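You operate a simulated robot arm through the tools that you are given. There is no shell and no other tool. Be economical: measure what you need, move in short steps, check, and stop when the job is done.

The job below is to be done with a simulated robot arm. You get a single attempt, and the scene is never put back.

JOB
Zero the reader on the blank at BLUE, then read vial Y3.
Fine: reader dial on BLUE; the blank vial goes back to the low grey rack, vial Y3 stays in the well; leave the other vials alone.

Only the result counts: the job must be done as asked and must still hold three seconds after the hand-in. Knocking over, shifting, dropping, spilling or breaking anything else fails it.

ROBOT AND FRAMES
A 7-joint arm with a two-finger parallel gripper, fixed in place. Base frame: the origin is at the foot of the arm, x ahead of it, y to its left, z up; the work surface is at about z = 4. Units: mm, rad, N and s.
With the tool pointing down near the work surface it reaches from about 240 to 620 mm from the base axis. Its first joint turns from -1.152 to 1.152 rad. Payload 2.6 kg.
Tool frame: the origin (TCP) lies between the finger pads and is the grasp point; the fingertips stand 30 mm ahead of it; z points along the fingers, y is the line along which they close. The gripper opens to 94 mm. The fingers are 28 mm wide and 10 mm thick; the gripper's body (50 by 96 mm) begins 55 mm behind the TCP.
Orientation is told as [roll, pitch, yaw] about the base's x, y, z axes, in that order, counted from this pose: with the fingers straight down and closing along the base's y, the tool's x points along the base's -x, its y along +y and its z along -z.

CONTROLS
- The arm moves only by the tool send_rows. Its argument "plan" is a list of rows, each an object (a shift or turn left out is 0, a gripper value left out holds the last) with "linear": the shift along the tool's x, y, z in cm, a list of three; "rot": the turn, a rotation vector about the tool's x, y, z in rad, a list of three. In form: [{"linear": [tx, ty, tz], "rot": [wx, wy, wz]}, ...]. A call has 1 to 12 rows; each row is the pose to reach, as a shift and turn from the pose commanded when the call began, along the tool's axes at that moment. "fingers" is the opening, from 0 (shut) to 1 (fully open), set as the call begins (left out, the last holds). A row lasts 0.2 s, in which the tool goes at most 50 mm and 0.15 rad; a call with a longer step from one row to the next is refused whole, and so is a gripper value outside its range. A pose out of reach is approached as far as the arm can. The call stops where the force on the tool passes 40 N (or 10 N more than at its start, if that is more) or the arm is blocked; 0.2 s more then pass. The fingers move at their own pace (about 72 mm/s each) and stop on an object; they squeeze with about 43 N. The grip force told is the motor's: it shows also when the fingers shut on nothing. Time passes only in rows, and 0.2 s behind the last, so rows that repeat a pose let the fingers close. The reply holds the time, the measured pose of the TCP, the force on the tool along the base axes, the opening and the grip force, in the units named above and with some noise.
- Cameras (640 x 400 px; columns grow to the right, rows downward): "scene" is fixed at [50.8, 444.6, 569.7]; the picture's right is [-0.63, -0.78, 0.00], its down [-0.39, 0.32, -0.86] and it looks along [0.67, -0.54, -0.50] (base axes); focal length 322 px, centre (320, 200). "wrist" rides on the gripper at [-37, 0, -58] in the tool frame; the picture's right is [0.00, -1.00, 0.00], its down [0.97, 0.00, -0.24] and it looks along [0.24, 0.00, 0.97] (tool axes); focal length 218 px, centre (320, 200). There is no depth. A picture from a camera that has moved, and an enlarged one, comes with that camera's place and axes in the base frame and with its lens.
- camera(camera): a new picture of that camera. No time passes.
- inspect(camera, box): a new picture of the part [left, top, right, bottom] of that camera's present view, enlarged. No time passes.
- job_done(): hands the job in; it is judged then, once.

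Work in short steps. Places have to be worked out from the pictures, the camera data and where the tool is seen: move nearer, look again, correct. Check each grasp and each placing, and mend what went wrong. You have 120 turns and 68 pictures in all, those below and enlarged ones among them. Open the gripper and draw the arm clear of the work before you hand the job in, unless the task says otherwise; then end with one line.

The tools are called after ">>>" as name(argument=value, ...) on one line, values as JSON. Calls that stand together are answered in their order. send_rows: Moves the arm, as the interface text tells. Its arguments: {"type":"object","properties":{"plan":{"type":"array","items":{"type":"object","properties":{"linear":{"type":"array","items":{"type":"number"}},"rot":{"type":"array","items":{"type":"number"}}}}},"fingers":{"type":"number"}},"required":["plan"]} The other tools are called the same way: camera (camera) takes a picture; inspect (camera, box) takes an enlarged picture of a part of a camera's view; job_done () hands the job in.

At the start:

```text
t: 0.0
ee_pos: [414.1, 50.3, 347.0]
tool_rot: [0.0, -0.001, 0.0]
ft_force: [-0.2, -0.6, 0.3]
gripper_width: 94.1
finger_force: 0.0
```

scene: 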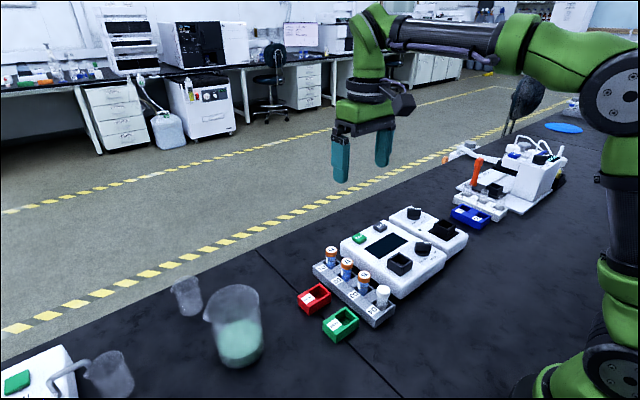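
wrist: 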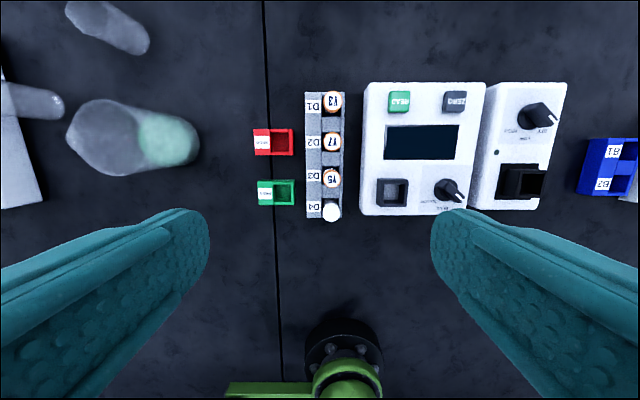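

The rack (D1–D4: Y3, Y7, Y5, white blank) and the reader with two buttons, well and dial are in view. I'll enlarge them to read the labels.

>>> inspect(camera="wrist", box=[350, 70, 580, 220])

>>> inspect(camera="wrist", box=[240, 80, 370, 230])

>>> inspect(camera="scene", box=[290, 190, 480, 340])

```text
2.67 times, centred on (465, 145) of wrist
camera zoom: at [453.0, 51.5, 405.2], right [0.0, -1.0, 0.0], down [-0.97, 0.0, 0.24], along [-0.24, 0.0, -0.97], focal length 582 px, centre (-67, 347)
```

zoom: 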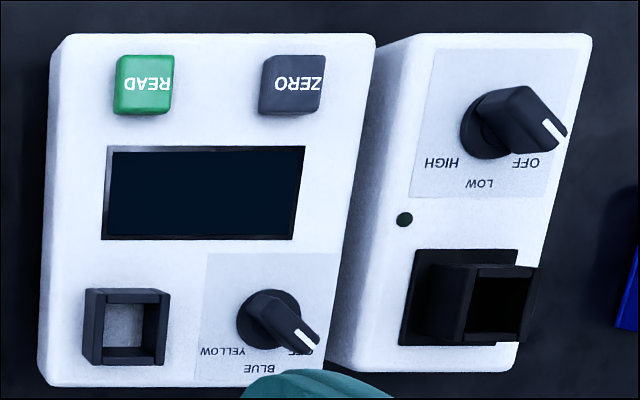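

```text
2.67 times, centred on (305, 155) of wrist
camera zoom: at [453.0, 51.5, 405.2], right [0.0, -1.0, 0.0], down [-0.97, 0.0, 0.24], along [-0.24, 0.0, -0.97], focal length 582 px, centre (360, 320)
```

zoom: 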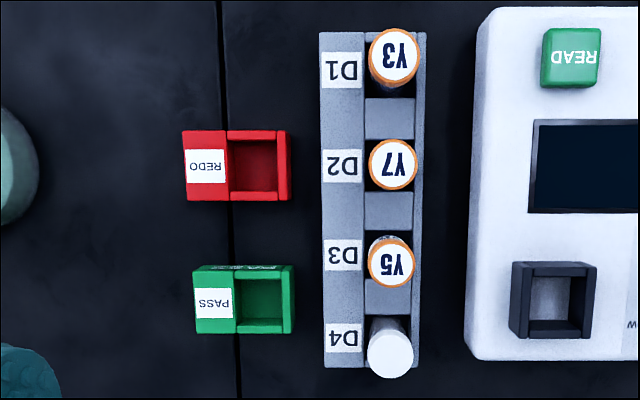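

```text
2.67 times, centred on (385, 265) of scene
camera zoom: at [50.8, 444.6, 569.7], right [-0.63, -0.78, 0.0], down [-0.39, 0.32, -0.86], along [0.67, -0.54, -0.5], focal length 859 px, centre (147, 27)
```

zoom: 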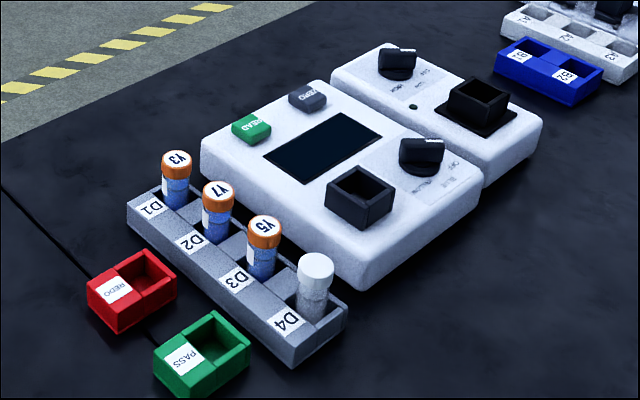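

The pictures give a well at about (381,-65), a dial at (387,-155), the blank at (348,34), Y3 at (515,34), ZERO at (517,-151) and READ at (517,-67). I'll move above the dial for a closer look.

>>> send_rows(plan=[{"linear": [0.5, -3.5, 3]}, {"linear": [1, -7, 6]}, {"linear": [1.5, -10.5, 9]}, {"linear": [1.9, -14, 12]}, {"linear": [2.3, -17.5, 15]}, {"linear": [2.7, -20.5, 17.7]}, {"linear": [2.7, -20.5, 17.7]}])

>>> camera(camera="wrist")

>>> inspect(camera="scene", box=[370, 190, 490, 300])

```text
t: 1.6
ee_pos: [388.0, -155.9, 168.9]
tool_rot: [-0.001, 0.0, 0.0]
ft_force: [0.2, -0.6, 0.7]
gripper_width: 93.6
finger_force: 0.0
```

```text
62 pictures are left
camera wrist: at [425.7, -155.0, 227.9], right [0.0, -1.0, 0.0], down [-0.97, 0.0, 0.24], along [-0.24, 0.0, -0.97], focal length 218 px, centre (320, 200)
```

wrist: 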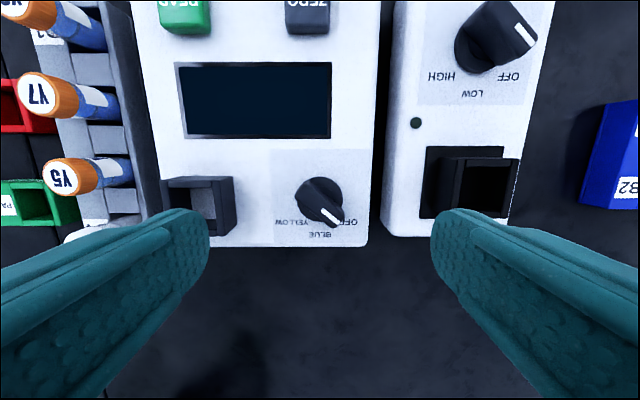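

```text
3.64 times, centred on (430, 245) of scene
camera zoom: at [50.8, 444.6, 569.7], right [-0.63, -0.78, 0.0], down [-0.39, 0.32, -0.86], along [0.67, -0.54, -0.5], focal length 1171 px, centre (-80, 36)
```

zoom: 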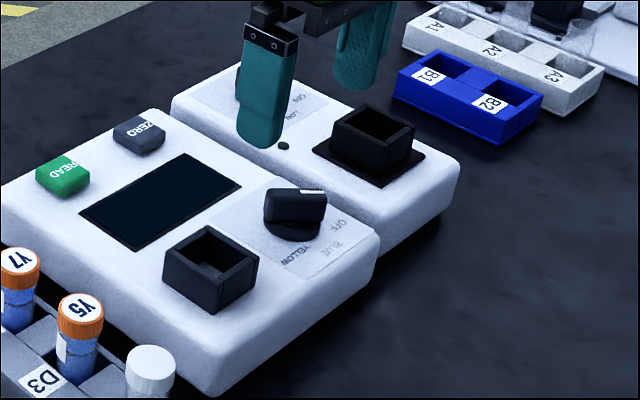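

The dial is nearly in the centre of the wrist view. I'll enlarge it to read the pointer and label angles.

>>> inspect(camera="wrist", box=[270, 145, 390, 245])

```text
4.00 times, centred on (330, 195) of wrist
camera zoom: at [425.7, -155.0, 227.9], right [0.0, -1.0, 0.0], down [-0.97, 0.0, 0.24], along [-0.24, 0.0, -0.97], focal length 873 px, centre (280, 220)
```

zoom: 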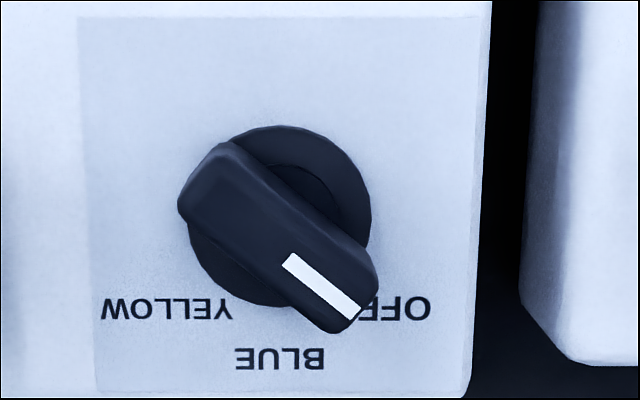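

The pointer is on OFF, about 49° from BLUE, which lies straight toward -x. I'll yaw the tool to line up with the handle and come down to just above it with the fingers part open.

>>> send_rows(fingers=0.45, plan=[{"linear": [0.1, 0.02, 1], "rot": [0, 0, -0.14]}, {"linear": [0.2, 0.04, 2], "rot": [0, 0, -0.28]}, {"linear": [0.3, 0.06, 3], "rot": [0, 0, -0.42]}, {"linear": [0.4, 0.08, 4], "rot": [0, 0, -0.56]}, {"linear": [0.45, 0.09, 4.5], "rot": [0, 0, -0.7]}, {"linear": [0.45, 0.09, 5], "rot": [0, 0, -0.84]}, {"linear": [0.45, 0.09, 5], "rot": [0, 0, -0.855]}])

>>> camera(camera="wrist")

>>> inspect(camera="scene", box=[370, 190, 490, 300])

```text
t: 3.2
ee_pos: [382.8, -153.9, 120.6]
tool_rot: [-0.001, 0.0, 0.856]
ft_force: [-0.2, 0.2, -0.3]
gripper_width: 42.5
finger_force: 0.0
```

```text
59 pictures are left
camera wrist: at [408.7, -124.7, 178.2], right [0.76, -0.66, 0.0], down [-0.64, -0.73, 0.24], along [-0.16, -0.18, -0.97], focal length 218 px, centre (320, 200)
```

wrist: 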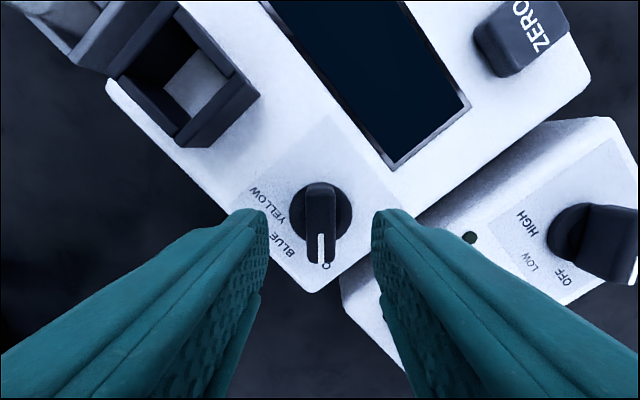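

```text
3.64 times, centred on (430, 245) of scene
camera zoom: at [50.8, 444.6, 569.7], right [-0.63, -0.78, 0.0], down [-0.39, 0.32, -0.86], along [0.67, -0.54, -0.5], focal length 1171 px, centre (-80, 36)
```

zoom: 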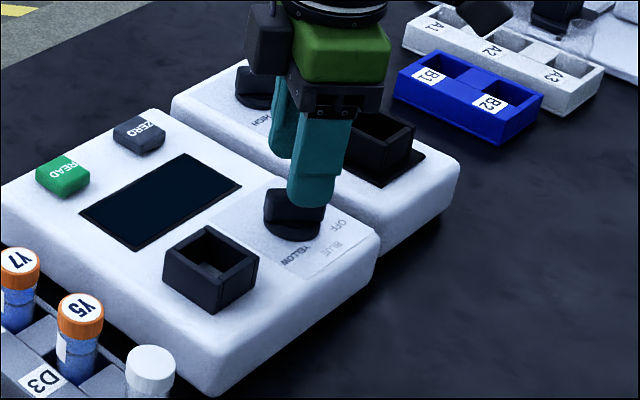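

The handle is centred between the fingers and aligned with them. I'll descend to about z=89.

>>> send_rows(plan=[{"linear": [0, 0, 1]}, {"linear": [0, 0, 2]}, {"linear": [0, 0, 2.6]}, {"linear": [0, 0, 3.1]}, {"linear": [0, 0, 3.1]}])

>>> inspect(camera="scene", box=[370, 190, 490, 300])

```text
t: 4.4
ee_pos: [382.7, -153.7, 87.9]
tool_rot: [0.002, 0.0, 0.852]
ft_force: [-0.3, -0.7, -0.4]
gripper_width: 42.5
finger_force: 0.0
```

```text
3.64 times, centred on (430, 245) of scene
camera zoom: at [50.8, 444.6, 569.7], right [-0.63, -0.78, 0.0], down [-0.39, 0.32, -0.86], along [0.67, -0.54, -0.5], focal length 1171 px, centre (-80, 36)
```

zoom: 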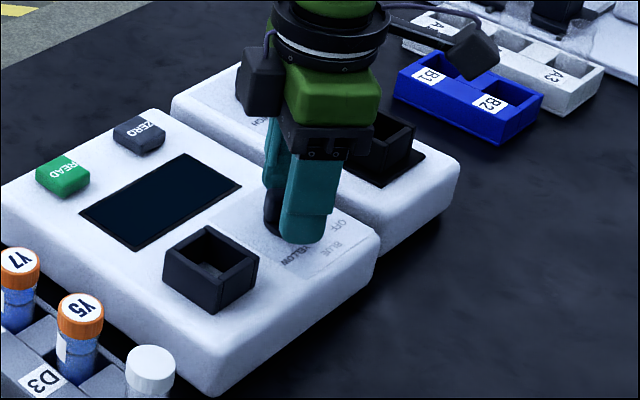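

The fingers now straddle the handle with no contact force, so I'll close them.

>>> send_rows(fingers=0, plan=[{}, {}, {}])

```text
t: 5.2
ee_pos: [384.3, -153.3, 88.5]
tool_rot: [-0.001, 0.0, 0.855]
ft_force: [2.9, -2.6, -4.5]
gripper_width: 14.8
finger_force: 45.1
```

The handle is gripped at 14.8 mm. I'll turn it back by 0.855 rad, which should put the pointer on BLUE.

>>> send_rows(plan=[{"rot": [0, 0, 0.12]}, {"rot": [0, 0, 0.24]}, {"rot": [0, 0, 0.36]}, {"rot": [0, 0, 0.48]}, {"rot": [0, 0, 0.6]}, {"rot": [0, 0, 0.72]}, {"rot": [0, 0, 0.855]}, {"rot": [0, 0, 0.855]}])

>>> inspect(camera="wrist", box=[240, 100, 400, 240])

```text
t: 7.0
ee_pos: [384.2, -156.5, 89.2]
tool_rot: [-0.006, -0.007, -0.001]
ft_force: [21.8, -24.1, -19.9]
gripper_width: 14.9
finger_force: 45.0
```

```text
2.86 times, centred on (320, 170) of wrist
camera zoom: at [421.9, -154.4, 147.3], right [0.0, -1.0, 0.01], down [-0.97, 0.0, 0.24], along [-0.24, -0.01, -0.97], focal length 624 px, centre (320, 286)
```

zoom: 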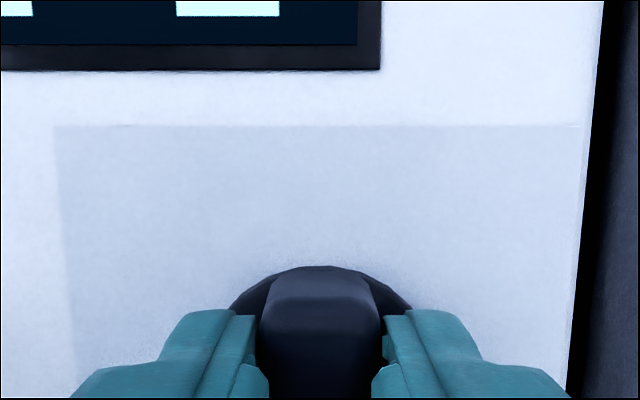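

The display has come on. I'll release the handle and rise to check the dial.

>>> send_rows(fingers=0.45, plan=[{}, {}])

>>> send_rows(plan=[{"linear": [0, 0, -2]}, {"linear": [0, 0, -5]}, {"linear": [0, 0, -8]}, {"linear": [0, 0, -8]}])

>>> inspect(camera="wrist", box=[160, 45, 400, 245])

```text
t: 7.6
ee_pos: [383.7, -153.9, 88.0]
tool_rot: [0.002, -0.001, -0.001]
ft_force: [-0.4, 0.6, -0.2]
gripper_width: 42.3
finger_force: 0.1
```

```text
t: 8.6
ee_pos: [383.6, -153.3, 169.6]
tool_rot: [0.001, 0.0, -0.001]
ft_force: [0.0, 0.8, -0.1]
gripper_width: 42.1
finger_force: 0.1
```

```text
2.00 times, centred on (280, 145) of wrist
camera zoom: at [421.7, -152.4, 227.4], right [0.0, -1.0, 0.0], down [-0.97, 0.0, 0.24], along [-0.24, 0.0, -0.97], focal length 436 px, centre (400, 310)
```

zoom: 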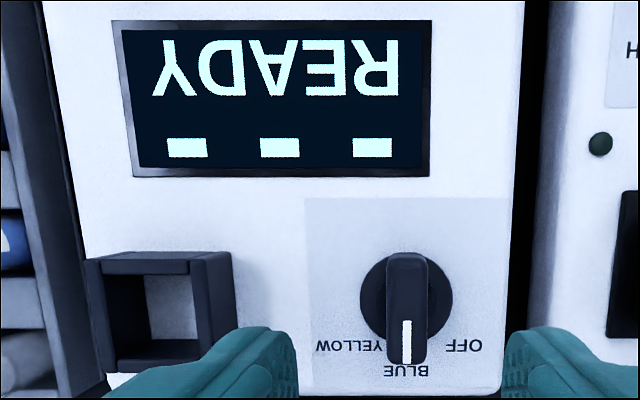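

The dial is on BLUE and the display reads READY. Next I'll move above the blank at D4.

>>> send_rows(fingers=0.6, plan=[{"linear": [0.8, 4, 0]}, {"linear": [1.6, 8, 0]}, {"linear": [2.4, 12, 0]}, {"linear": [3.2, 16, 0.5]}, {"linear": [3.55, 18.7, 1.5]}, {"linear": [3.55, 18.7, 1.5]}])

>>> camera(camera="wrist")

>>> inspect(camera="scene", box=[310, 230, 430, 340])

```text
t: 10.0
ee_pos: [347.9, 33.9, 153.2]
tool_rot: [-0.001, -0.001, -0.002]
ft_force: [-0.3, -0.2, 0.6]
gripper_width: 56.4
finger_force: 0.0
```

```text
54 pictures are left
camera wrist: at [386.3, 34.5, 212.0], right [0.0, -1.0, 0.0], down [-0.97, 0.0, 0.24], along [-0.24, 0.0, -0.97], focal length 218 px, centre (320, 200)
```

wrist: 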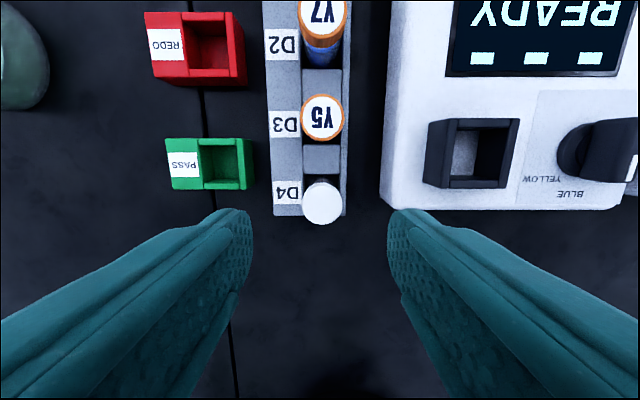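

```text
3.64 times, centred on (370, 285) of scene
camera zoom: at [50.8, 444.6, 569.7], right [-0.63, -0.78, 0.0], down [-0.39, 0.32, -0.86], along [0.67, -0.54, -0.5], focal length 1171 px, centre (138, -109)
```

zoom: 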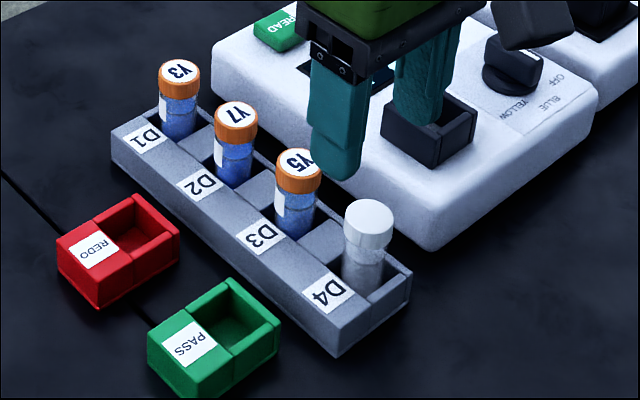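

The blank's cap is centred at (348,33.3) with its top near z=68, and the rack top is near z=28. I'll descend to TCP z=72 and grip the cap.

>>> send_rows(plan=[{"linear": [0, -0.05, 3]}, {"linear": [0, -0.05, 5.5]}, {"linear": [0, -0.05, 7]}, {"linear": [0, -0.05, 8.1]}, {"linear": [0, -0.05, 8.1]}])

>>> send_rows(fingers=0, plan=[{}, {}, {}])

>>> inspect(camera="scene", box=[310, 230, 430, 340])

```text
t: 11.2
ee_pos: [347.3, 33.7, 73.3]
tool_rot: [0.0, 0.002, 0.0]
ft_force: [-0.4, 0.2, 0.0]
gripper_width: 56.3
finger_force: 0.0
```

```text
t: 12.0
ee_pos: [347.7, 32.5, 74.1]
tool_rot: [-0.002, 0.001, 0.0]
ft_force: [0.1, 0.3, 0.0]
gripper_width: 26.1
finger_force: 43.3
```

```text
3.64 times, centred on (370, 285) of scene
camera zoom: at [50.8, 444.6, 569.7], right [-0.63, -0.78, 0.0], down [-0.39, 0.32, -0.86], along [0.67, -0.54, -0.5], focal length 1171 px, centre (138, -109)
```

zoom: 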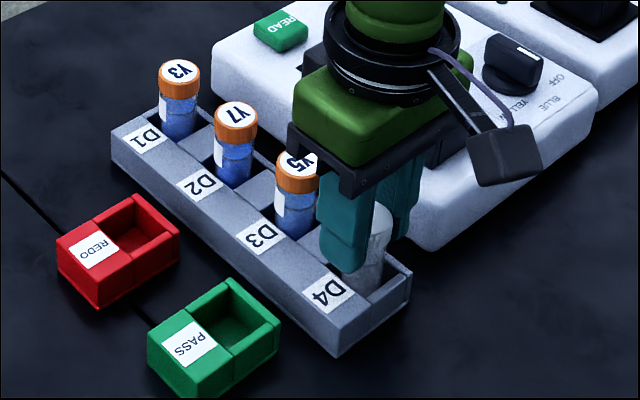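

The cap is gripped at 26 mm. I'll lift it straight up.

>>> send_rows(plan=[{"linear": [0, 0, -1.5]}, {"linear": [0, 0, -3.5]}, {"linear": [0, 0, -6]}, {"linear": [0, 0, -8.5]}, {"linear": [0, 0, -8.5]}])

>>> inspect(camera="scene", box=[300, 170, 460, 320])

>>> camera(camera="wrist")

```text
t: 13.2
ee_pos: [347.2, 31.9, 158.9]
tool_rot: [0.001, 0.001, -0.001]
ft_force: [0.3, -0.3, -0.2]
gripper_width: 26.0
finger_force: 42.4
```

```text
2.67 times, centred on (380, 245) of scene
camera zoom: at [50.8, 444.6, 569.7], right [-0.63, -0.78, 0.0], down [-0.39, 0.32, -0.86], along [0.67, -0.54, -0.5], focal length 859 px, centre (160, 80)
```

zoom: 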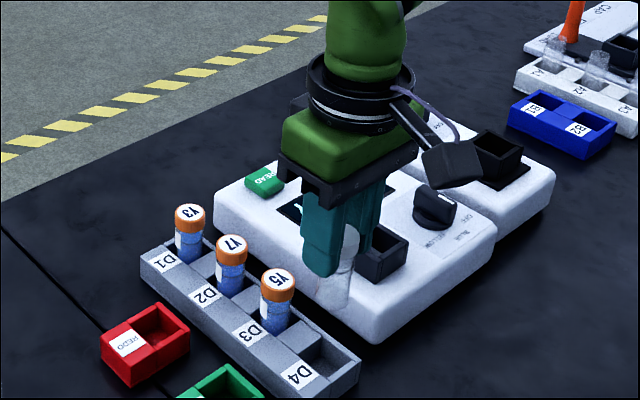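

```text
50 pictures are left
camera wrist: at [386.0, 33.5, 217.1], right [0.0, -1.0, 0.0], down [-0.97, 0.0, 0.24], along [-0.24, 0.0, -0.97], focal length 218 px, centre (320, 200)
```

wrist: 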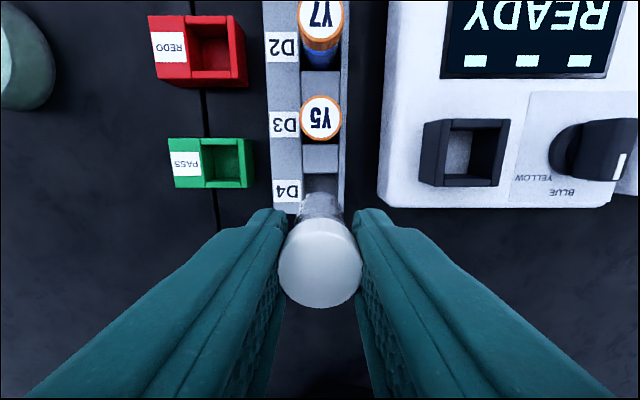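

The blank is held and vertical, with its bottom about 70 mm below the TCP. I'll enlarge the well to refine its centre.

>>> inspect(camera="wrist", box=[400, 100, 530, 200])

>>> inspect(camera="scene", box=[350, 230, 430, 300])

```text
4.00 times, centred on (465, 150) of wrist
camera zoom: at [386.0, 33.5, 217.1], right [0.0, -1.0, 0.0], down [-0.97, 0.0, 0.24], along [-0.24, 0.0, -0.97], focal length 873 px, centre (-260, 400)
```

zoom: 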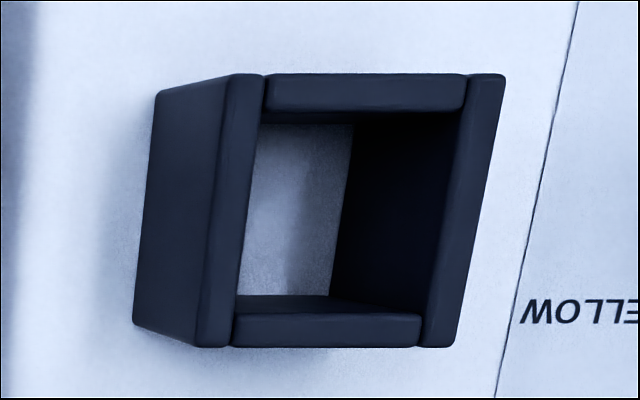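

```text
5.71 times, centred on (390, 265) of scene
camera zoom: at [50.8, 444.6, 569.7], right [-0.63, -0.78, 0.0], down [-0.39, 0.32, -0.86], along [0.67, -0.54, -0.5], focal length 1840 px, centre (-80, -171)
```

zoom: 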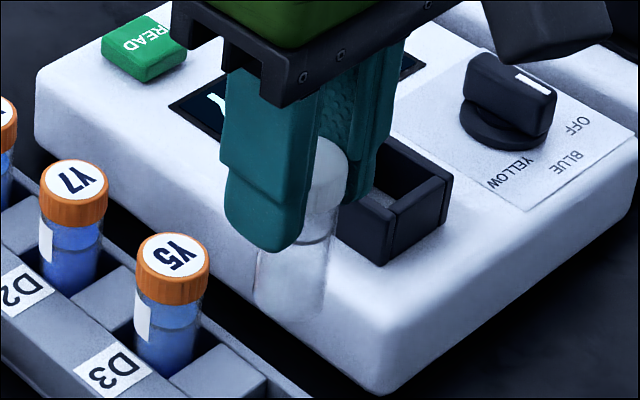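

The well is a square box about 45 mm across on the reader's surface. I'll bring the camera over it, keeping the vial short of it, to fix its centre.

>>> send_rows(plan=[{"linear": [0.5, -4, -0.5]}, {"linear": [0.9, -7.5, -0.5]}, {"linear": [1.2, -10, -0.5]}, {"linear": [1.2, -10, -0.5]}])

>>> inspect(camera="wrist", box=[240, 50, 400, 300])

```text
t: 14.2
ee_pos: [336.3, -68.2, 163.9]
tool_rot: [0.003, -0.001, -0.001]
ft_force: [0.4, 0.7, -0.2]
gripper_width: 26.0
finger_force: 42.9
```

```text
1.60 times, centred on (320, 175) of wrist
camera zoom: at [374.1, -66.8, 221.8], right [0.0, -1.0, 0.0], down [-0.97, 0.0, 0.24], along [-0.24, 0.0, -0.97], focal length 349 px, centre (320, 240)
```

zoom: 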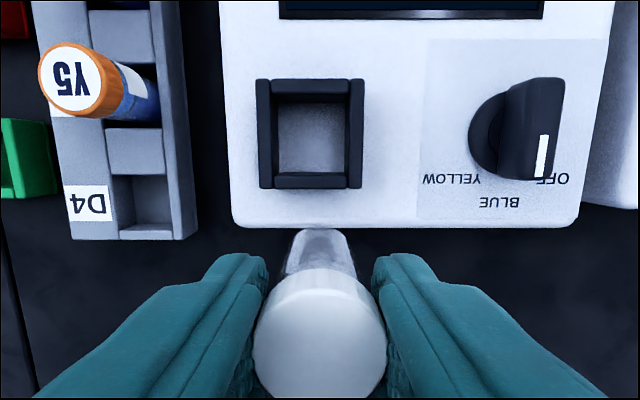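

Relative to the tool, the well centre is about 44 mm forward and 4 mm to the left. I'll move over it and look again.

>>> send_rows(plan=[{"linear": [-2, 0.2, 0]}, {"linear": [-4.45, 0.43, 0]}, {"linear": [-4.45, 0.43, 0]}])

>>> inspect(camera="wrist", box=[240, 100, 400, 300])

>>> inspect(camera="scene", box=[350, 190, 450, 300])

```text
t: 15.0
ee_pos: [380.6, -62.9, 163.5]
tool_rot: [0.001, 0.0, -0.001]
ft_force: [1.1, 0.1, 0.3]
gripper_width: 26.1
finger_force: 42.7
```

```text
2.00 times, centred on (320, 200) of wrist
camera zoom: at [419.5, -61.7, 221.9], right [0.0, -1.0, 0.0], down [-0.97, 0.0, 0.24], along [-0.24, 0.0, -0.97], focal length 436 px, centre (320, 200)
```

zoom: 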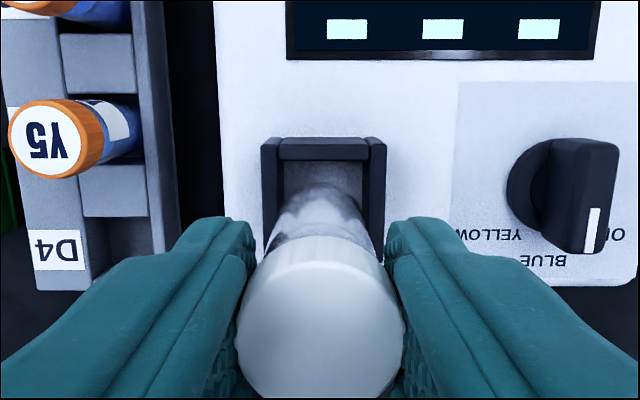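

```text
3.64 times, centred on (400, 245) of scene
camera zoom: at [50.8, 444.6, 569.7], right [-0.63, -0.78, 0.0], down [-0.39, 0.32, -0.86], along [0.67, -0.54, -0.5], focal length 1171 px, centre (29, 36)
```

zoom: 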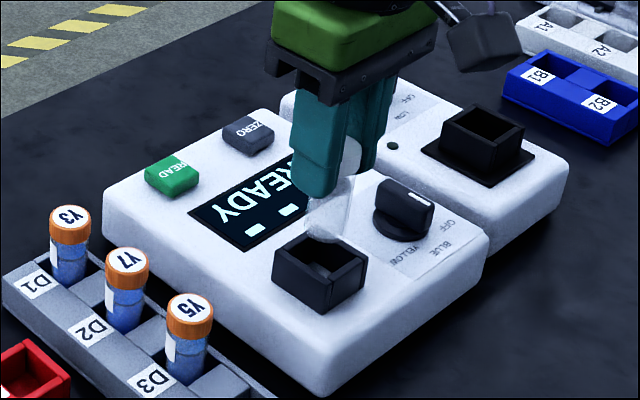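

The vial is within about 1 mm of centre. I'll shift 1 mm toward -y and lower it until the bottom is at rim level.

>>> send_rows(plan=[{"linear": [0, -0.1, 1]}, {"linear": [0, -0.1, 2]}, {"linear": [0, -0.1, 2.5]}, {"linear": [0, -0.1, 2.5]}])

>>> inspect(camera="wrist", box=[240, 100, 400, 300])

>>> inspect(camera="scene", box=[350, 190, 450, 300])

```text
t: 16.0
ee_pos: [381.1, -64.4, 139.2]
tool_rot: [-0.001, -0.001, -0.001]
ft_force: [0.3, -0.7, -0.7]
gripper_width: 26.2
finger_force: 43.1
```

```text
2.00 times, centred on (320, 200) of wrist
camera zoom: at [418.7, -62.7, 196.4], right [0.0, -1.0, 0.0], down [-0.97, 0.0, 0.24], along [-0.24, 0.0, -0.97], focal length 436 px, centre (320, 200)
```

zoom: 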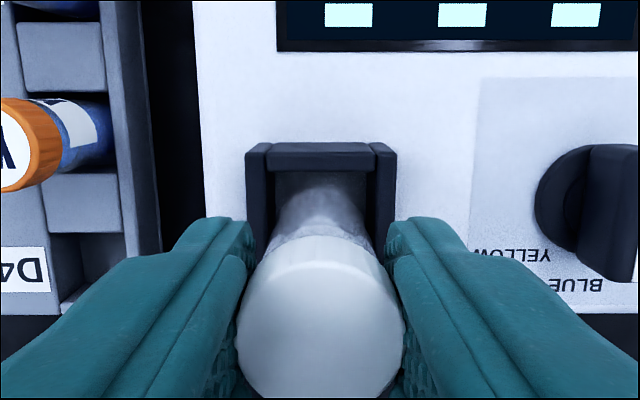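

```text
3.64 times, centred on (400, 245) of scene
camera zoom: at [50.8, 444.6, 569.7], right [-0.63, -0.78, 0.0], down [-0.39, 0.32, -0.86], along [0.67, -0.54, -0.5], focal length 1171 px, centre (29, 36)
```

zoom: 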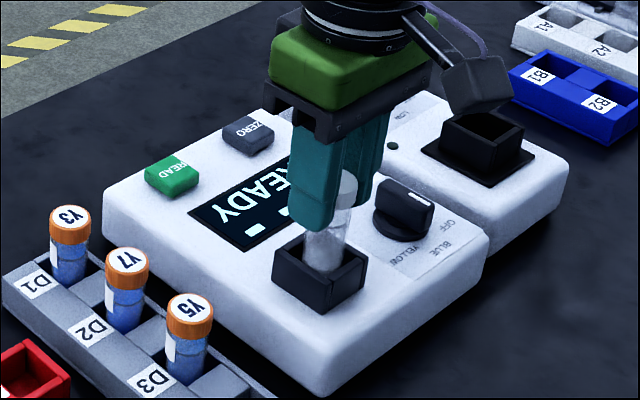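

The vial is entering the well in line. I'll keep lowering in small steps and watch the force.

>>> send_rows(plan=[{"linear": [0, 0, 0.5]}, {"linear": [0, 0, 1.0]}, {"linear": [0, 0, 1.4]}, {"linear": [0, 0, 1.4]}])

>>> inspect(camera="scene", box=[350, 190, 450, 300])

```text
t: 17.0
ee_pos: [380.2, -63.6, 126.0]
tool_rot: [0.001, 0.0, -0.001]
ft_force: [0.2, -0.3, -0.6]
gripper_width: 26.2
finger_force: 42.7
```

```text
3.64 times, centred on (400, 245) of scene
camera zoom: at [50.8, 444.6, 569.7], right [-0.63, -0.78, 0.0], down [-0.39, 0.32, -0.86], along [0.67, -0.54, -0.5], focal length 1171 px, centre (29, 36)
```

zoom: 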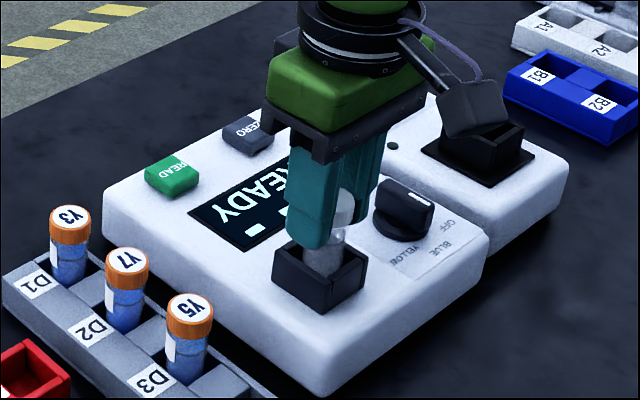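

There is no contact yet, so I'll lower in finer steps.

>>> send_rows(plan=[{"linear": [0, 0, 0.2]}, {"linear": [0, 0, 0.4]}, {"linear": [0, 0, 0.5]}, {"linear": [0, 0, 0.5]}])

```text
t: 18.0
ee_pos: [380.8, -63.6, 119.8]
tool_rot: [0.0, -0.001, -0.001]
ft_force: [-1.1, 0.8, 2.6]
gripper_width: 26.2
finger_force: 42.7
```

The force may show first contact, so I'll go 2 mm further.

>>> send_rows(plan=[{"linear": [0, 0, 0.1]}, {"linear": [0, 0, 0.2]}, {"linear": [0, 0, 0.2]}])

```text
t: 18.8
ee_pos: [382.5, -64.6, 118.8]
tool_rot: [0.0, -0.004, -0.001]
ft_force: [-4.9, 2.1, 27.8]
gripper_width: 26.0
finger_force: 42.7
```

The vial is resting on the floor. I'll ease up 1.5 mm and release.

>>> send_rows(plan=[{"linear": [0, 0, -0.15]}, {"linear": [0, 0, -0.15]}])

>>> send_rows(fingers=0.5, plan=[{}, {}, {}])

>>> inspect(camera="scene", box=[350, 190, 450, 300])

```text
t: 19.4
ee_pos: [380.9, -64.5, 118.3]
tool_rot: [0.001, -0.001, -0.001]
ft_force: [4.0, -0.5, 11.8]
gripper_width: 26.0
finger_force: 43.3
```

```text
t: 20.2
ee_pos: [380.2, -62.6, 117.9]
tool_rot: [0.0, -0.001, 0.0]
ft_force: [-0.7, -0.5, 0.4]
gripper_width: 46.8
finger_force: 0.0
```

```text
3.64 times, centred on (400, 245) of scene
camera zoom: at [50.8, 444.6, 569.7], right [-0.63, -0.78, 0.0], down [-0.39, 0.32, -0.86], along [0.67, -0.54, -0.5], focal length 1171 px, centre (29, 36)
```

zoom: 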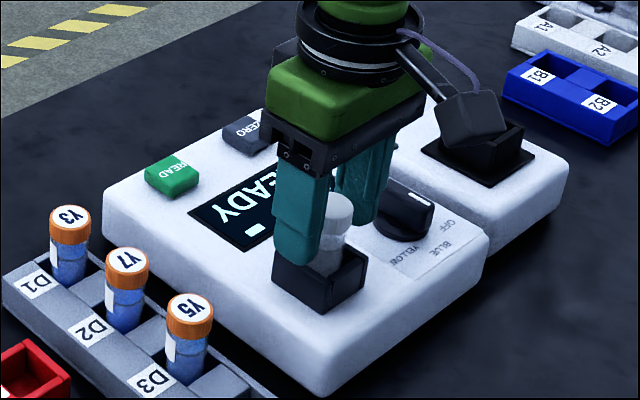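

The blank stands in the well. I'll rise clear, shut the fingers and move near the ZERO button.

>>> send_rows(plan=[{"linear": [0, 0, -3]}, {"linear": [0, 0, -6]}, {"linear": [0, 0, -8]}, {"linear": [0, 0, -8]}])

>>> send_rows(fingers=0, plan=[{"linear": [-2.5, -3, 0]}, {"linear": [-5, -5, 0]}, {"linear": [-8, -7, 2]}, {"linear": [-11.5, -8.7, 4.5]}, {"linear": [-11.5, -8.7, 4.5]}])

>>> camera(camera="wrist")

>>> inspect(camera="scene", box=[340, 190, 460, 300])

```text
t: 21.2
ee_pos: [379.9, -64.0, 199.0]
tool_rot: [0.0, 0.0, 0.0]
ft_force: [0.0, 0.5, 0.4]
gripper_width: 47.0
finger_force: 0.0
```

```text
t: 22.4
ee_pos: [494.6, -150.6, 154.3]
tool_rot: [-0.002, 0.001, 0.001]
ft_force: [-0.9, 0.3, 0.7]
gripper_width: 0.2
finger_force: 33.7
```

```text
40 pictures are left
camera wrist: at [532.6, -148.7, 211.9], right [0.0, -1.0, 0.0], down [-0.97, 0.0, 0.24], along [-0.24, 0.0, -0.97], focal length 218 px, centre (320, 200)
```

wrist: 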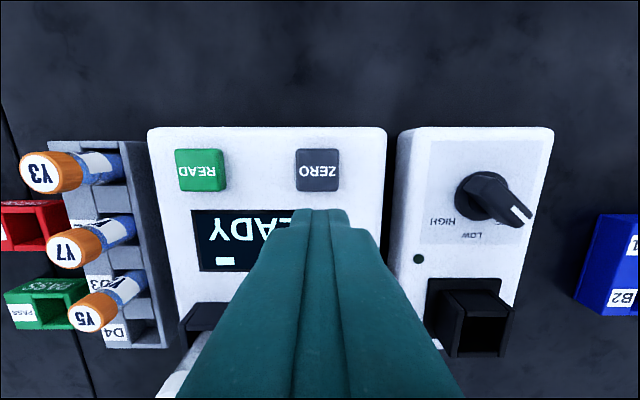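

```text
3.64 times, centred on (400, 245) of scene
camera zoom: at [50.8, 444.6, 569.7], right [-0.63, -0.78, 0.0], down [-0.39, 0.32, -0.86], along [0.67, -0.54, -0.5], focal length 1171 px, centre (29, 36)
```

zoom: 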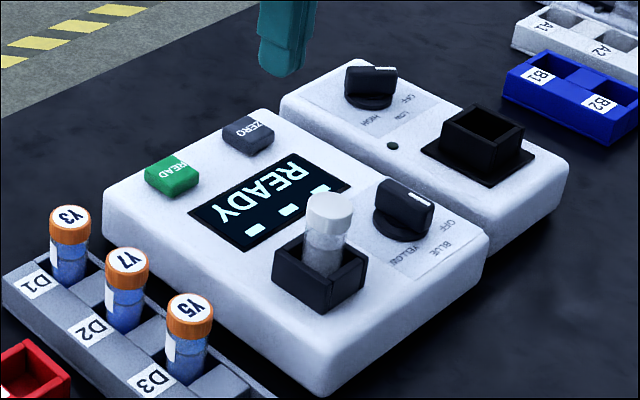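

ZERO is about 21 mm forward of the tool and 1 mm to its left. I'll move over it and descend to just above it.

>>> send_rows(plan=[{"linear": [-2.1, 0.14, 0]}, {"linear": [-2.1, 0.14, 3]}, {"linear": [-2.1, 0.14, 5]}, {"linear": [-2.1, 0.14, 5]}])

>>> inspect(camera="scene", box=[340, 190, 460, 300])

>>> inspect(camera="wrist", box=[220, 100, 420, 250])

```text
t: 23.4
ee_pos: [515.0, -150.1, 104.3]
tool_rot: [0.0, 0.0, -0.002]
ft_force: [-0.7, -0.6, -0.2]
gripper_width: 0.2
finger_force: 32.7
```

```text
3.64 times, centred on (400, 245) of scene
camera zoom: at [50.8, 444.6, 569.7], right [-0.63, -0.78, 0.0], down [-0.39, 0.32, -0.86], along [0.67, -0.54, -0.5], focal length 1171 px, centre (29, 36)
```

zoom: 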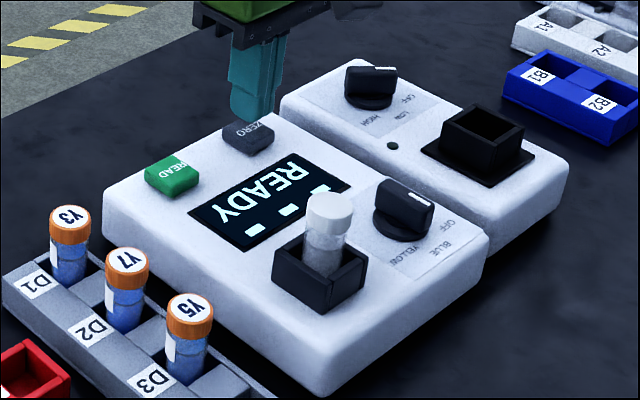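

```text
2.67 times, centred on (320, 175) of wrist
camera zoom: at [554.0, -148.3, 161.7], right [0.0, -1.0, 0.0], down [-0.97, 0.0, 0.24], along [-0.24, 0.0, -0.97], focal length 582 px, centre (320, 267)
```

zoom: 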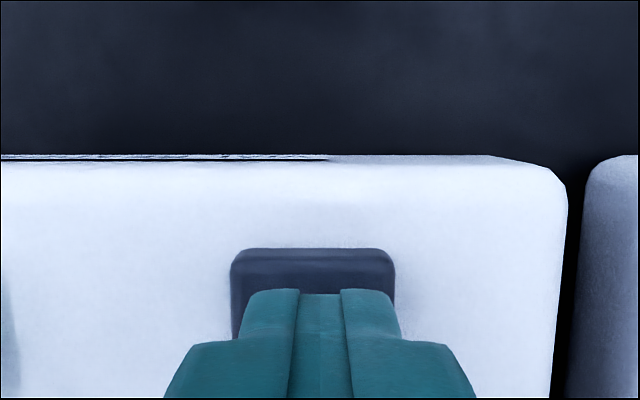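

The fingertips are over ZERO. I'll press down gradually.

>>> send_rows(plan=[{"linear": [0, 0.1, 0.5]}, {"linear": [0, 0.1, 0.9]}, {"linear": [0, 0.1, 1.1]}, {"linear": [0, 0.1, 1.3]}, {"linear": [0, 0.1, 1.3]}])

>>> inspect(camera="scene", box=[340, 190, 460, 300])

```text
t: 24.6
ee_pos: [515.8, -147.5, 90.6]
tool_rot: [-0.001, -0.001, -0.001]
ft_force: [-1.2, -1.2, 0.9]
gripper_width: 0.3
finger_force: 33.3
```

```text
3.64 times, centred on (400, 245) of scene
camera zoom: at [50.8, 444.6, 569.7], right [-0.63, -0.78, 0.0], down [-0.39, 0.32, -0.86], along [0.67, -0.54, -0.5], focal length 1171 px, centre (29, 36)
```

zoom: 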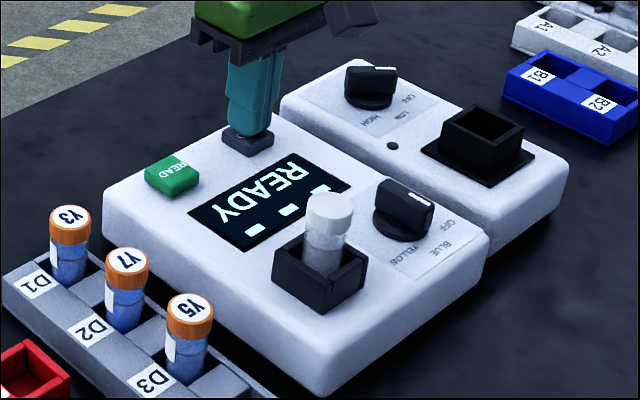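

The fingertips are almost touching the button, so I'll press further in fine steps.

>>> send_rows(plan=[{"linear": [0, 0, 0.15]}, {"linear": [0, 0, 0.3]}, {"linear": [0, 0, 0.4]}, {"linear": [0, 0, 0.5]}, {"linear": [0, 0, 0.5]}])

>>> inspect(camera="scene", box=[340, 190, 460, 300])

```text
t: 25.8
ee_pos: [516.2, -148.8, 85.8]
tool_rot: [-0.002, -0.002, -0.001]
ft_force: [-5.4, 1.2, 12.2]
gripper_width: 0.0
finger_force: 33.1
```

```text
3.64 times, centred on (400, 245) of scene
camera zoom: at [50.7, 444.6, 569.7], right [-0.63, -0.78, 0.0], down [-0.39, 0.32, -0.86], along [0.67, -0.54, -0.5], focal length 1171 px, centre (29, 36)
```

zoom: 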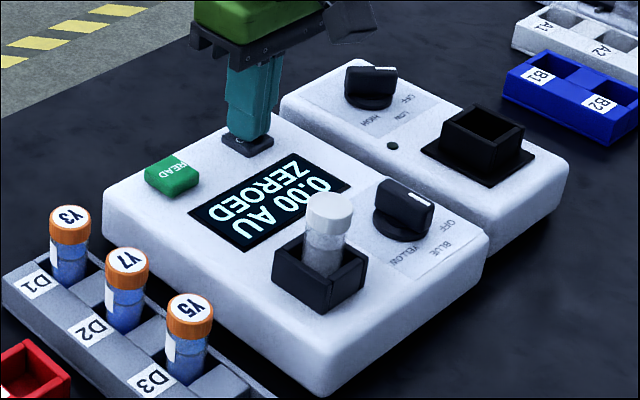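

The display reads 0.00 AU ZEROED. I'll rise and go back over the blank.

>>> send_rows(plan=[{"linear": [0, 0, -3]}, {"linear": [0, 0, -7]}, {"linear": [0, 0, -11.3]}, {"linear": [3, 2, -11.3]}, {"linear": [6.5, 4, -11.3]}, {"linear": [10, 6.2, -11.3]}, {"linear": [13.6, 8.46, -11.3]}, {"linear": [13.6, 8.46, -11.3]}])

>>> send_rows(fingers=0.5, plan=[{}, {}, {}])

>>> camera(camera="wrist")

```text
t: 27.6
ee_pos: [379.0, -62.8, 200.3]
tool_rot: [-0.002, 0.0, 0.001]
ft_force: [0.0, -1.1, 0.4]
gripper_width: 0.1
finger_force: 33.4
```

```text
t: 28.4
ee_pos: [379.2, -64.0, 200.4]
tool_rot: [0.0, -0.001, 0.0]
ft_force: [0.0, -0.6, 0.7]
gripper_width: 46.9
finger_force: 0.1
```

```text
34 pictures are left
camera wrist: at [417.4, -62.5, 257.8], right [0.0, -1.0, 0.0], down [-0.97, 0.0, 0.24], along [-0.24, 0.0, -0.97], focal length 218 px, centre (320, 200)
```

wrist: 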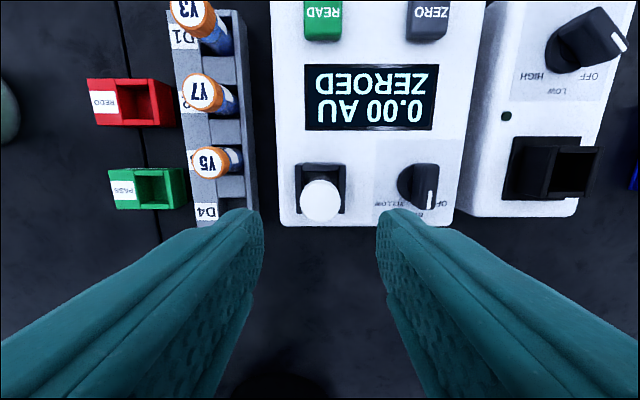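

The cap is centred on the tool axis. I'll descend to the release height (8 cm down) and grip.

>>> send_rows(plan=[{"linear": [0, 0, 3.5]}, {"linear": [0, 0, 6]}, {"linear": [0, 0, 7.5]}, {"linear": [0, 0, 8]}, {"linear": [0, 0, 8]}])

>>> send_rows(fingers=0, plan=[{}, {}, {}])

>>> send_rows(plan=[{"linear": [0, 0, -1]}, {"linear": [0, 0, -2.5]}, {"linear": [0, 0, -4.5]}, {"linear": [0, 0, -4.5]}])

>>> inspect(camera="scene", box=[340, 190, 460, 300])

```text
t: 29.6
ee_pos: [380.8, -63.7, 118.7]
tool_rot: [-0.001, -0.001, -0.004]
ft_force: [-0.1, 0.2, -0.2]
gripper_width: 46.7
finger_force: 0.1
```

```text
t: 30.4
ee_pos: [379.7, -63.9, 119.2]
tool_rot: [-0.002, -0.002, 0.0]
ft_force: [0.4, -0.5, 0.0]
gripper_width: 26.0
finger_force: 43.2
```

```text
t: 31.4
ee_pos: [380.3, -64.8, 164.4]
tool_rot: [0.0, 0.0, 0.0]
ft_force: [-0.7, -0.3, 0.1]
gripper_width: 26.2
finger_force: 43.2
```

```text
3.64 times, centred on (400, 245) of scene
camera zoom: at [50.8, 444.6, 569.7], right [-0.63, -0.78, 0.0], down [-0.39, 0.32, -0.86], along [0.67, -0.54, -0.5], focal length 1171 px, centre (29, 36)
```

zoom: 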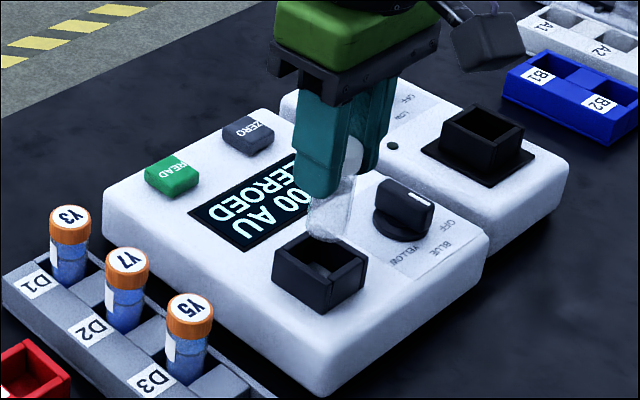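

The blank is lifted clear. I'll carry it back above D4 using the reverse of the summed commanded moves.

>>> send_rows(plan=[{"linear": [1, 3, 0]}, {"linear": [2, 6, 0]}, {"linear": [3.25, 9.67, 0]}, {"linear": [3.25, 9.67, 2]}, {"linear": [3.25, 9.67, 2]}])

>>> inspect(camera="wrist", box=[240, 100, 400, 300])

>>> inspect(camera="scene", box=[310, 230, 430, 340])

```text
t: 32.6
ee_pos: [347.0, 34.1, 143.9]
tool_rot: [0.0, -0.001, -0.003]
ft_force: [-0.5, -0.2, -0.7]
gripper_width: 26.1
finger_force: 43.0
```

```text
2.00 times, centred on (320, 200) of wrist
camera zoom: at [385.3, 34.5, 201.8], right [0.0, -1.0, 0.0], down [-0.97, 0.0, 0.24], along [-0.24, 0.0, -0.97], focal length 436 px, centre (320, 200)
```

zoom: 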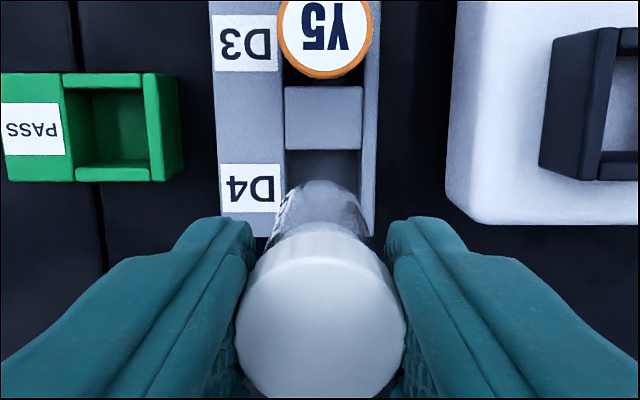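

```text
3.64 times, centred on (370, 285) of scene
camera zoom: at [50.8, 444.6, 569.7], right [-0.63, -0.78, 0.0], down [-0.39, 0.32, -0.86], along [0.67, -0.54, -0.5], focal length 1171 px, centre (138, -109)
```

zoom: 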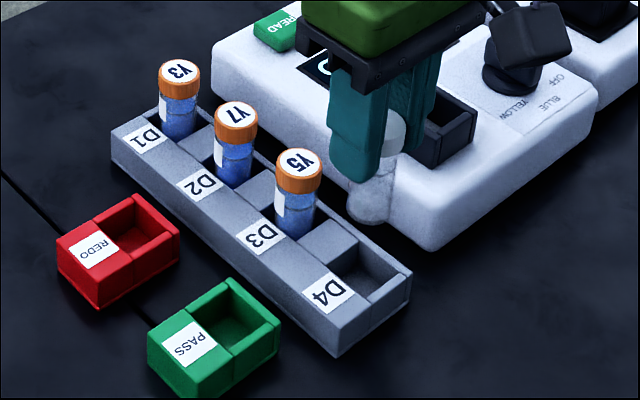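

The vial is lined up with the D4 slot to within 1 mm. I'll lower most of the way, then finish slowly while watching the force.

>>> send_rows(plan=[{"linear": [0, -0.07, 2]}, {"linear": [0, -0.07, 3.5]}, {"linear": [0, -0.07, 4.5]}, {"linear": [0, -0.07, 5.5]}, {"linear": [0, -0.07, 6.3]}, {"linear": [0, -0.07, 6.7]}, {"linear": [0, -0.07, 6.9]}, {"linear": [0, -0.07, 6.9]}])

>>> inspect(camera="scene", box=[310, 230, 430, 340])

```text
t: 34.4
ee_pos: [348.9, 31.6, 73.6]
tool_rot: [0.0, 0.0, 0.0]
ft_force: [-0.4, -1.1, 0.5]
gripper_width: 26.3
finger_force: 42.7
```

```text
3.64 times, centred on (370, 285) of scene
camera zoom: at [50.8, 444.6, 569.7], right [-0.63, -0.78, 0.0], down [-0.39, 0.32, -0.86], along [0.67, -0.54, -0.5], focal length 1171 px, centre (138, -109)
```

zoom: 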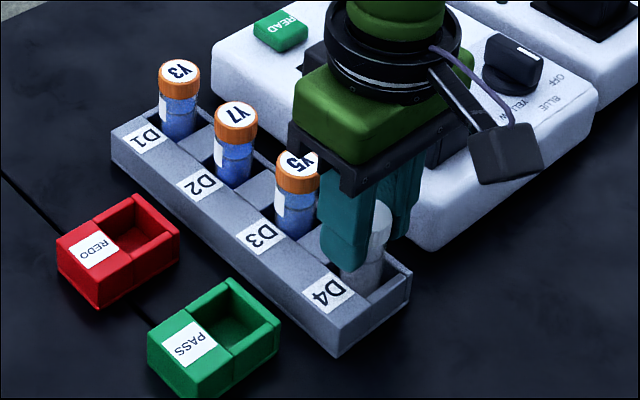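

The vial is within about 1 mm of the slot floor. I'll lower that last bit and release.

>>> send_rows(plan=[{"linear": [0, 0, 0.12]}, {"linear": [0, 0, 0.12]}])

>>> send_rows(fingers=0.5, plan=[{}, {}, {}])

>>> send_rows(plan=[{"linear": [0, 0, -3]}, {"linear": [0, 0, -6]}, {"linear": [0, 0, -9]}, {"linear": [0, 0, -9]}])

>>> inspect(camera="scene", box=[310, 230, 430, 340])

```text
t: 35.0
ee_pos: [348.9, 31.8, 73.4]
tool_rot: [-0.001, 0.0, 0.0]
ft_force: [-0.1, 0.5, -0.5]
gripper_width: 26.1
finger_force: 43.1
```

```text
t: 35.8
ee_pos: [348.0, 33.2, 72.9]
tool_rot: [0.001, -0.001, 0.0]
ft_force: [-0.3, -0.2, 0.0]
gripper_width: 46.8
finger_force: 0.0
```

```text
t: 36.8
ee_pos: [347.9, 32.3, 162.8]
tool_rot: [0.0, 0.002, -0.001]
ft_force: [0.2, -0.2, 0.0]
gripper_width: 47.0
finger_force: 0.1
```

```text
3.64 times, centred on (370, 285) of scene
camera zoom: at [50.8, 444.6, 569.7], right [-0.63, -0.78, 0.0], down [-0.39, 0.32, -0.86], along [0.67, -0.54, -0.5], focal length 1171 px, centre (138, -109)
```

zoom: 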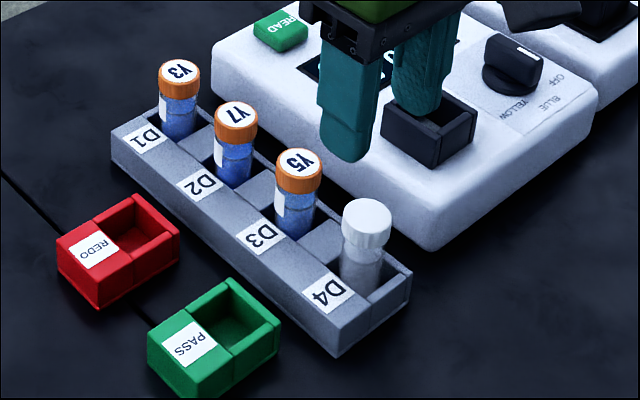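

The blank is back upright in D4. I'll move over Y3 at D1.

>>> send_rows(plan=[{"linear": [-4, 0, 0]}, {"linear": [-8, 0, 0]}, {"linear": [-12, 0, 0]}, {"linear": [-16.5, 0.05, 0.5]}, {"linear": [-16.5, 0.05, 0.5]}])

>>> inspect(camera="wrist", box=[240, 100, 400, 300])

```text
t: 38.0
ee_pos: [512.1, 32.8, 157.0]
tool_rot: [0.001, 0.0, -0.001]
ft_force: [-0.2, 0.5, -0.4]
gripper_width: 46.9
finger_force: 0.1
```

```text
2.00 times, centred on (320, 200) of wrist
camera zoom: at [551.4, 34.2, 215.9], right [0.0, -1.0, 0.0], down [-0.97, 0.0, 0.24], along [-0.24, 0.0, -0.97], focal length 436 px, centre (320, 200)
```

zoom: 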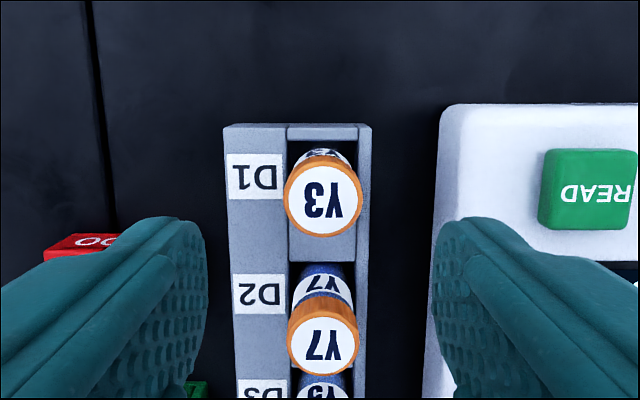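

Y3's cap is about 1.7 mm forward and 1.2 mm right of the tool. I'll correct for that, descend and grip.

>>> send_rows(plan=[{"linear": [-0.17, -0.12, 0]}, {"linear": [-0.17, -0.12, 3.5]}, {"linear": [-0.17, -0.12, 6]}, {"linear": [-0.17, -0.12, 7.5]}, {"linear": [-0.17, -0.12, 8.4]}, {"linear": [-0.17, -0.12, 8.4]}])

>>> send_rows(fingers=0, plan=[{}, {}, {}])

>>> send_rows(plan=[{"linear": [0, 0, -1.5]}, {"linear": [0, 0, -3.5]}, {"linear": [0, 0, -6]}, {"linear": [0, 0, -9]}, {"linear": [0, 0, -9]}])

>>> inspect(camera="scene", box=[290, 170, 450, 320])

```text
t: 39.4
ee_pos: [514.1, 31.0, 73.7]
tool_rot: [-0.002, 0.001, 0.001]
ft_force: [0.1, -0.1, 0.0]
gripper_width: 47.0
finger_force: 0.0
```

```text
t: 40.2
ee_pos: [515.3, 31.8, 75.0]
tool_rot: [0.001, 0.0, 0.001]
ft_force: [-0.6, 0.3, 0.0]
gripper_width: 26.1
finger_force: 43.2
```

```text
t: 41.4
ee_pos: [514.6, 32.1, 164.3]
tool_rot: [0.0, 0.001, 0.0]
ft_force: [-0.2, -0.1, -0.2]
gripper_width: 26.0
finger_force: 42.7
```

```text
2.67 times, centred on (370, 245) of scene
camera zoom: at [50.8, 444.6, 569.7], right [-0.63, -0.78, 0.0], down [-0.39, 0.32, -0.86], along [0.67, -0.54, -0.5], focal length 859 px, centre (187, 80)
```

zoom: 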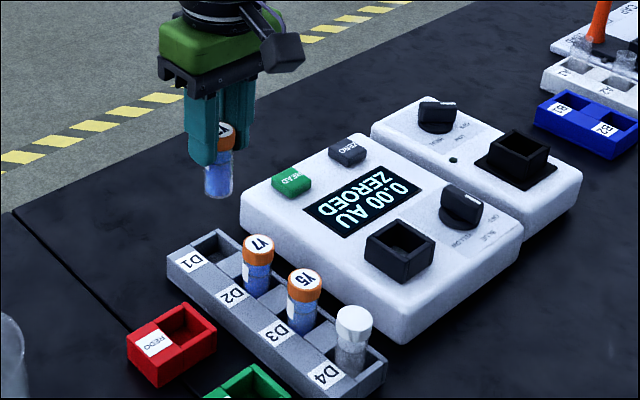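

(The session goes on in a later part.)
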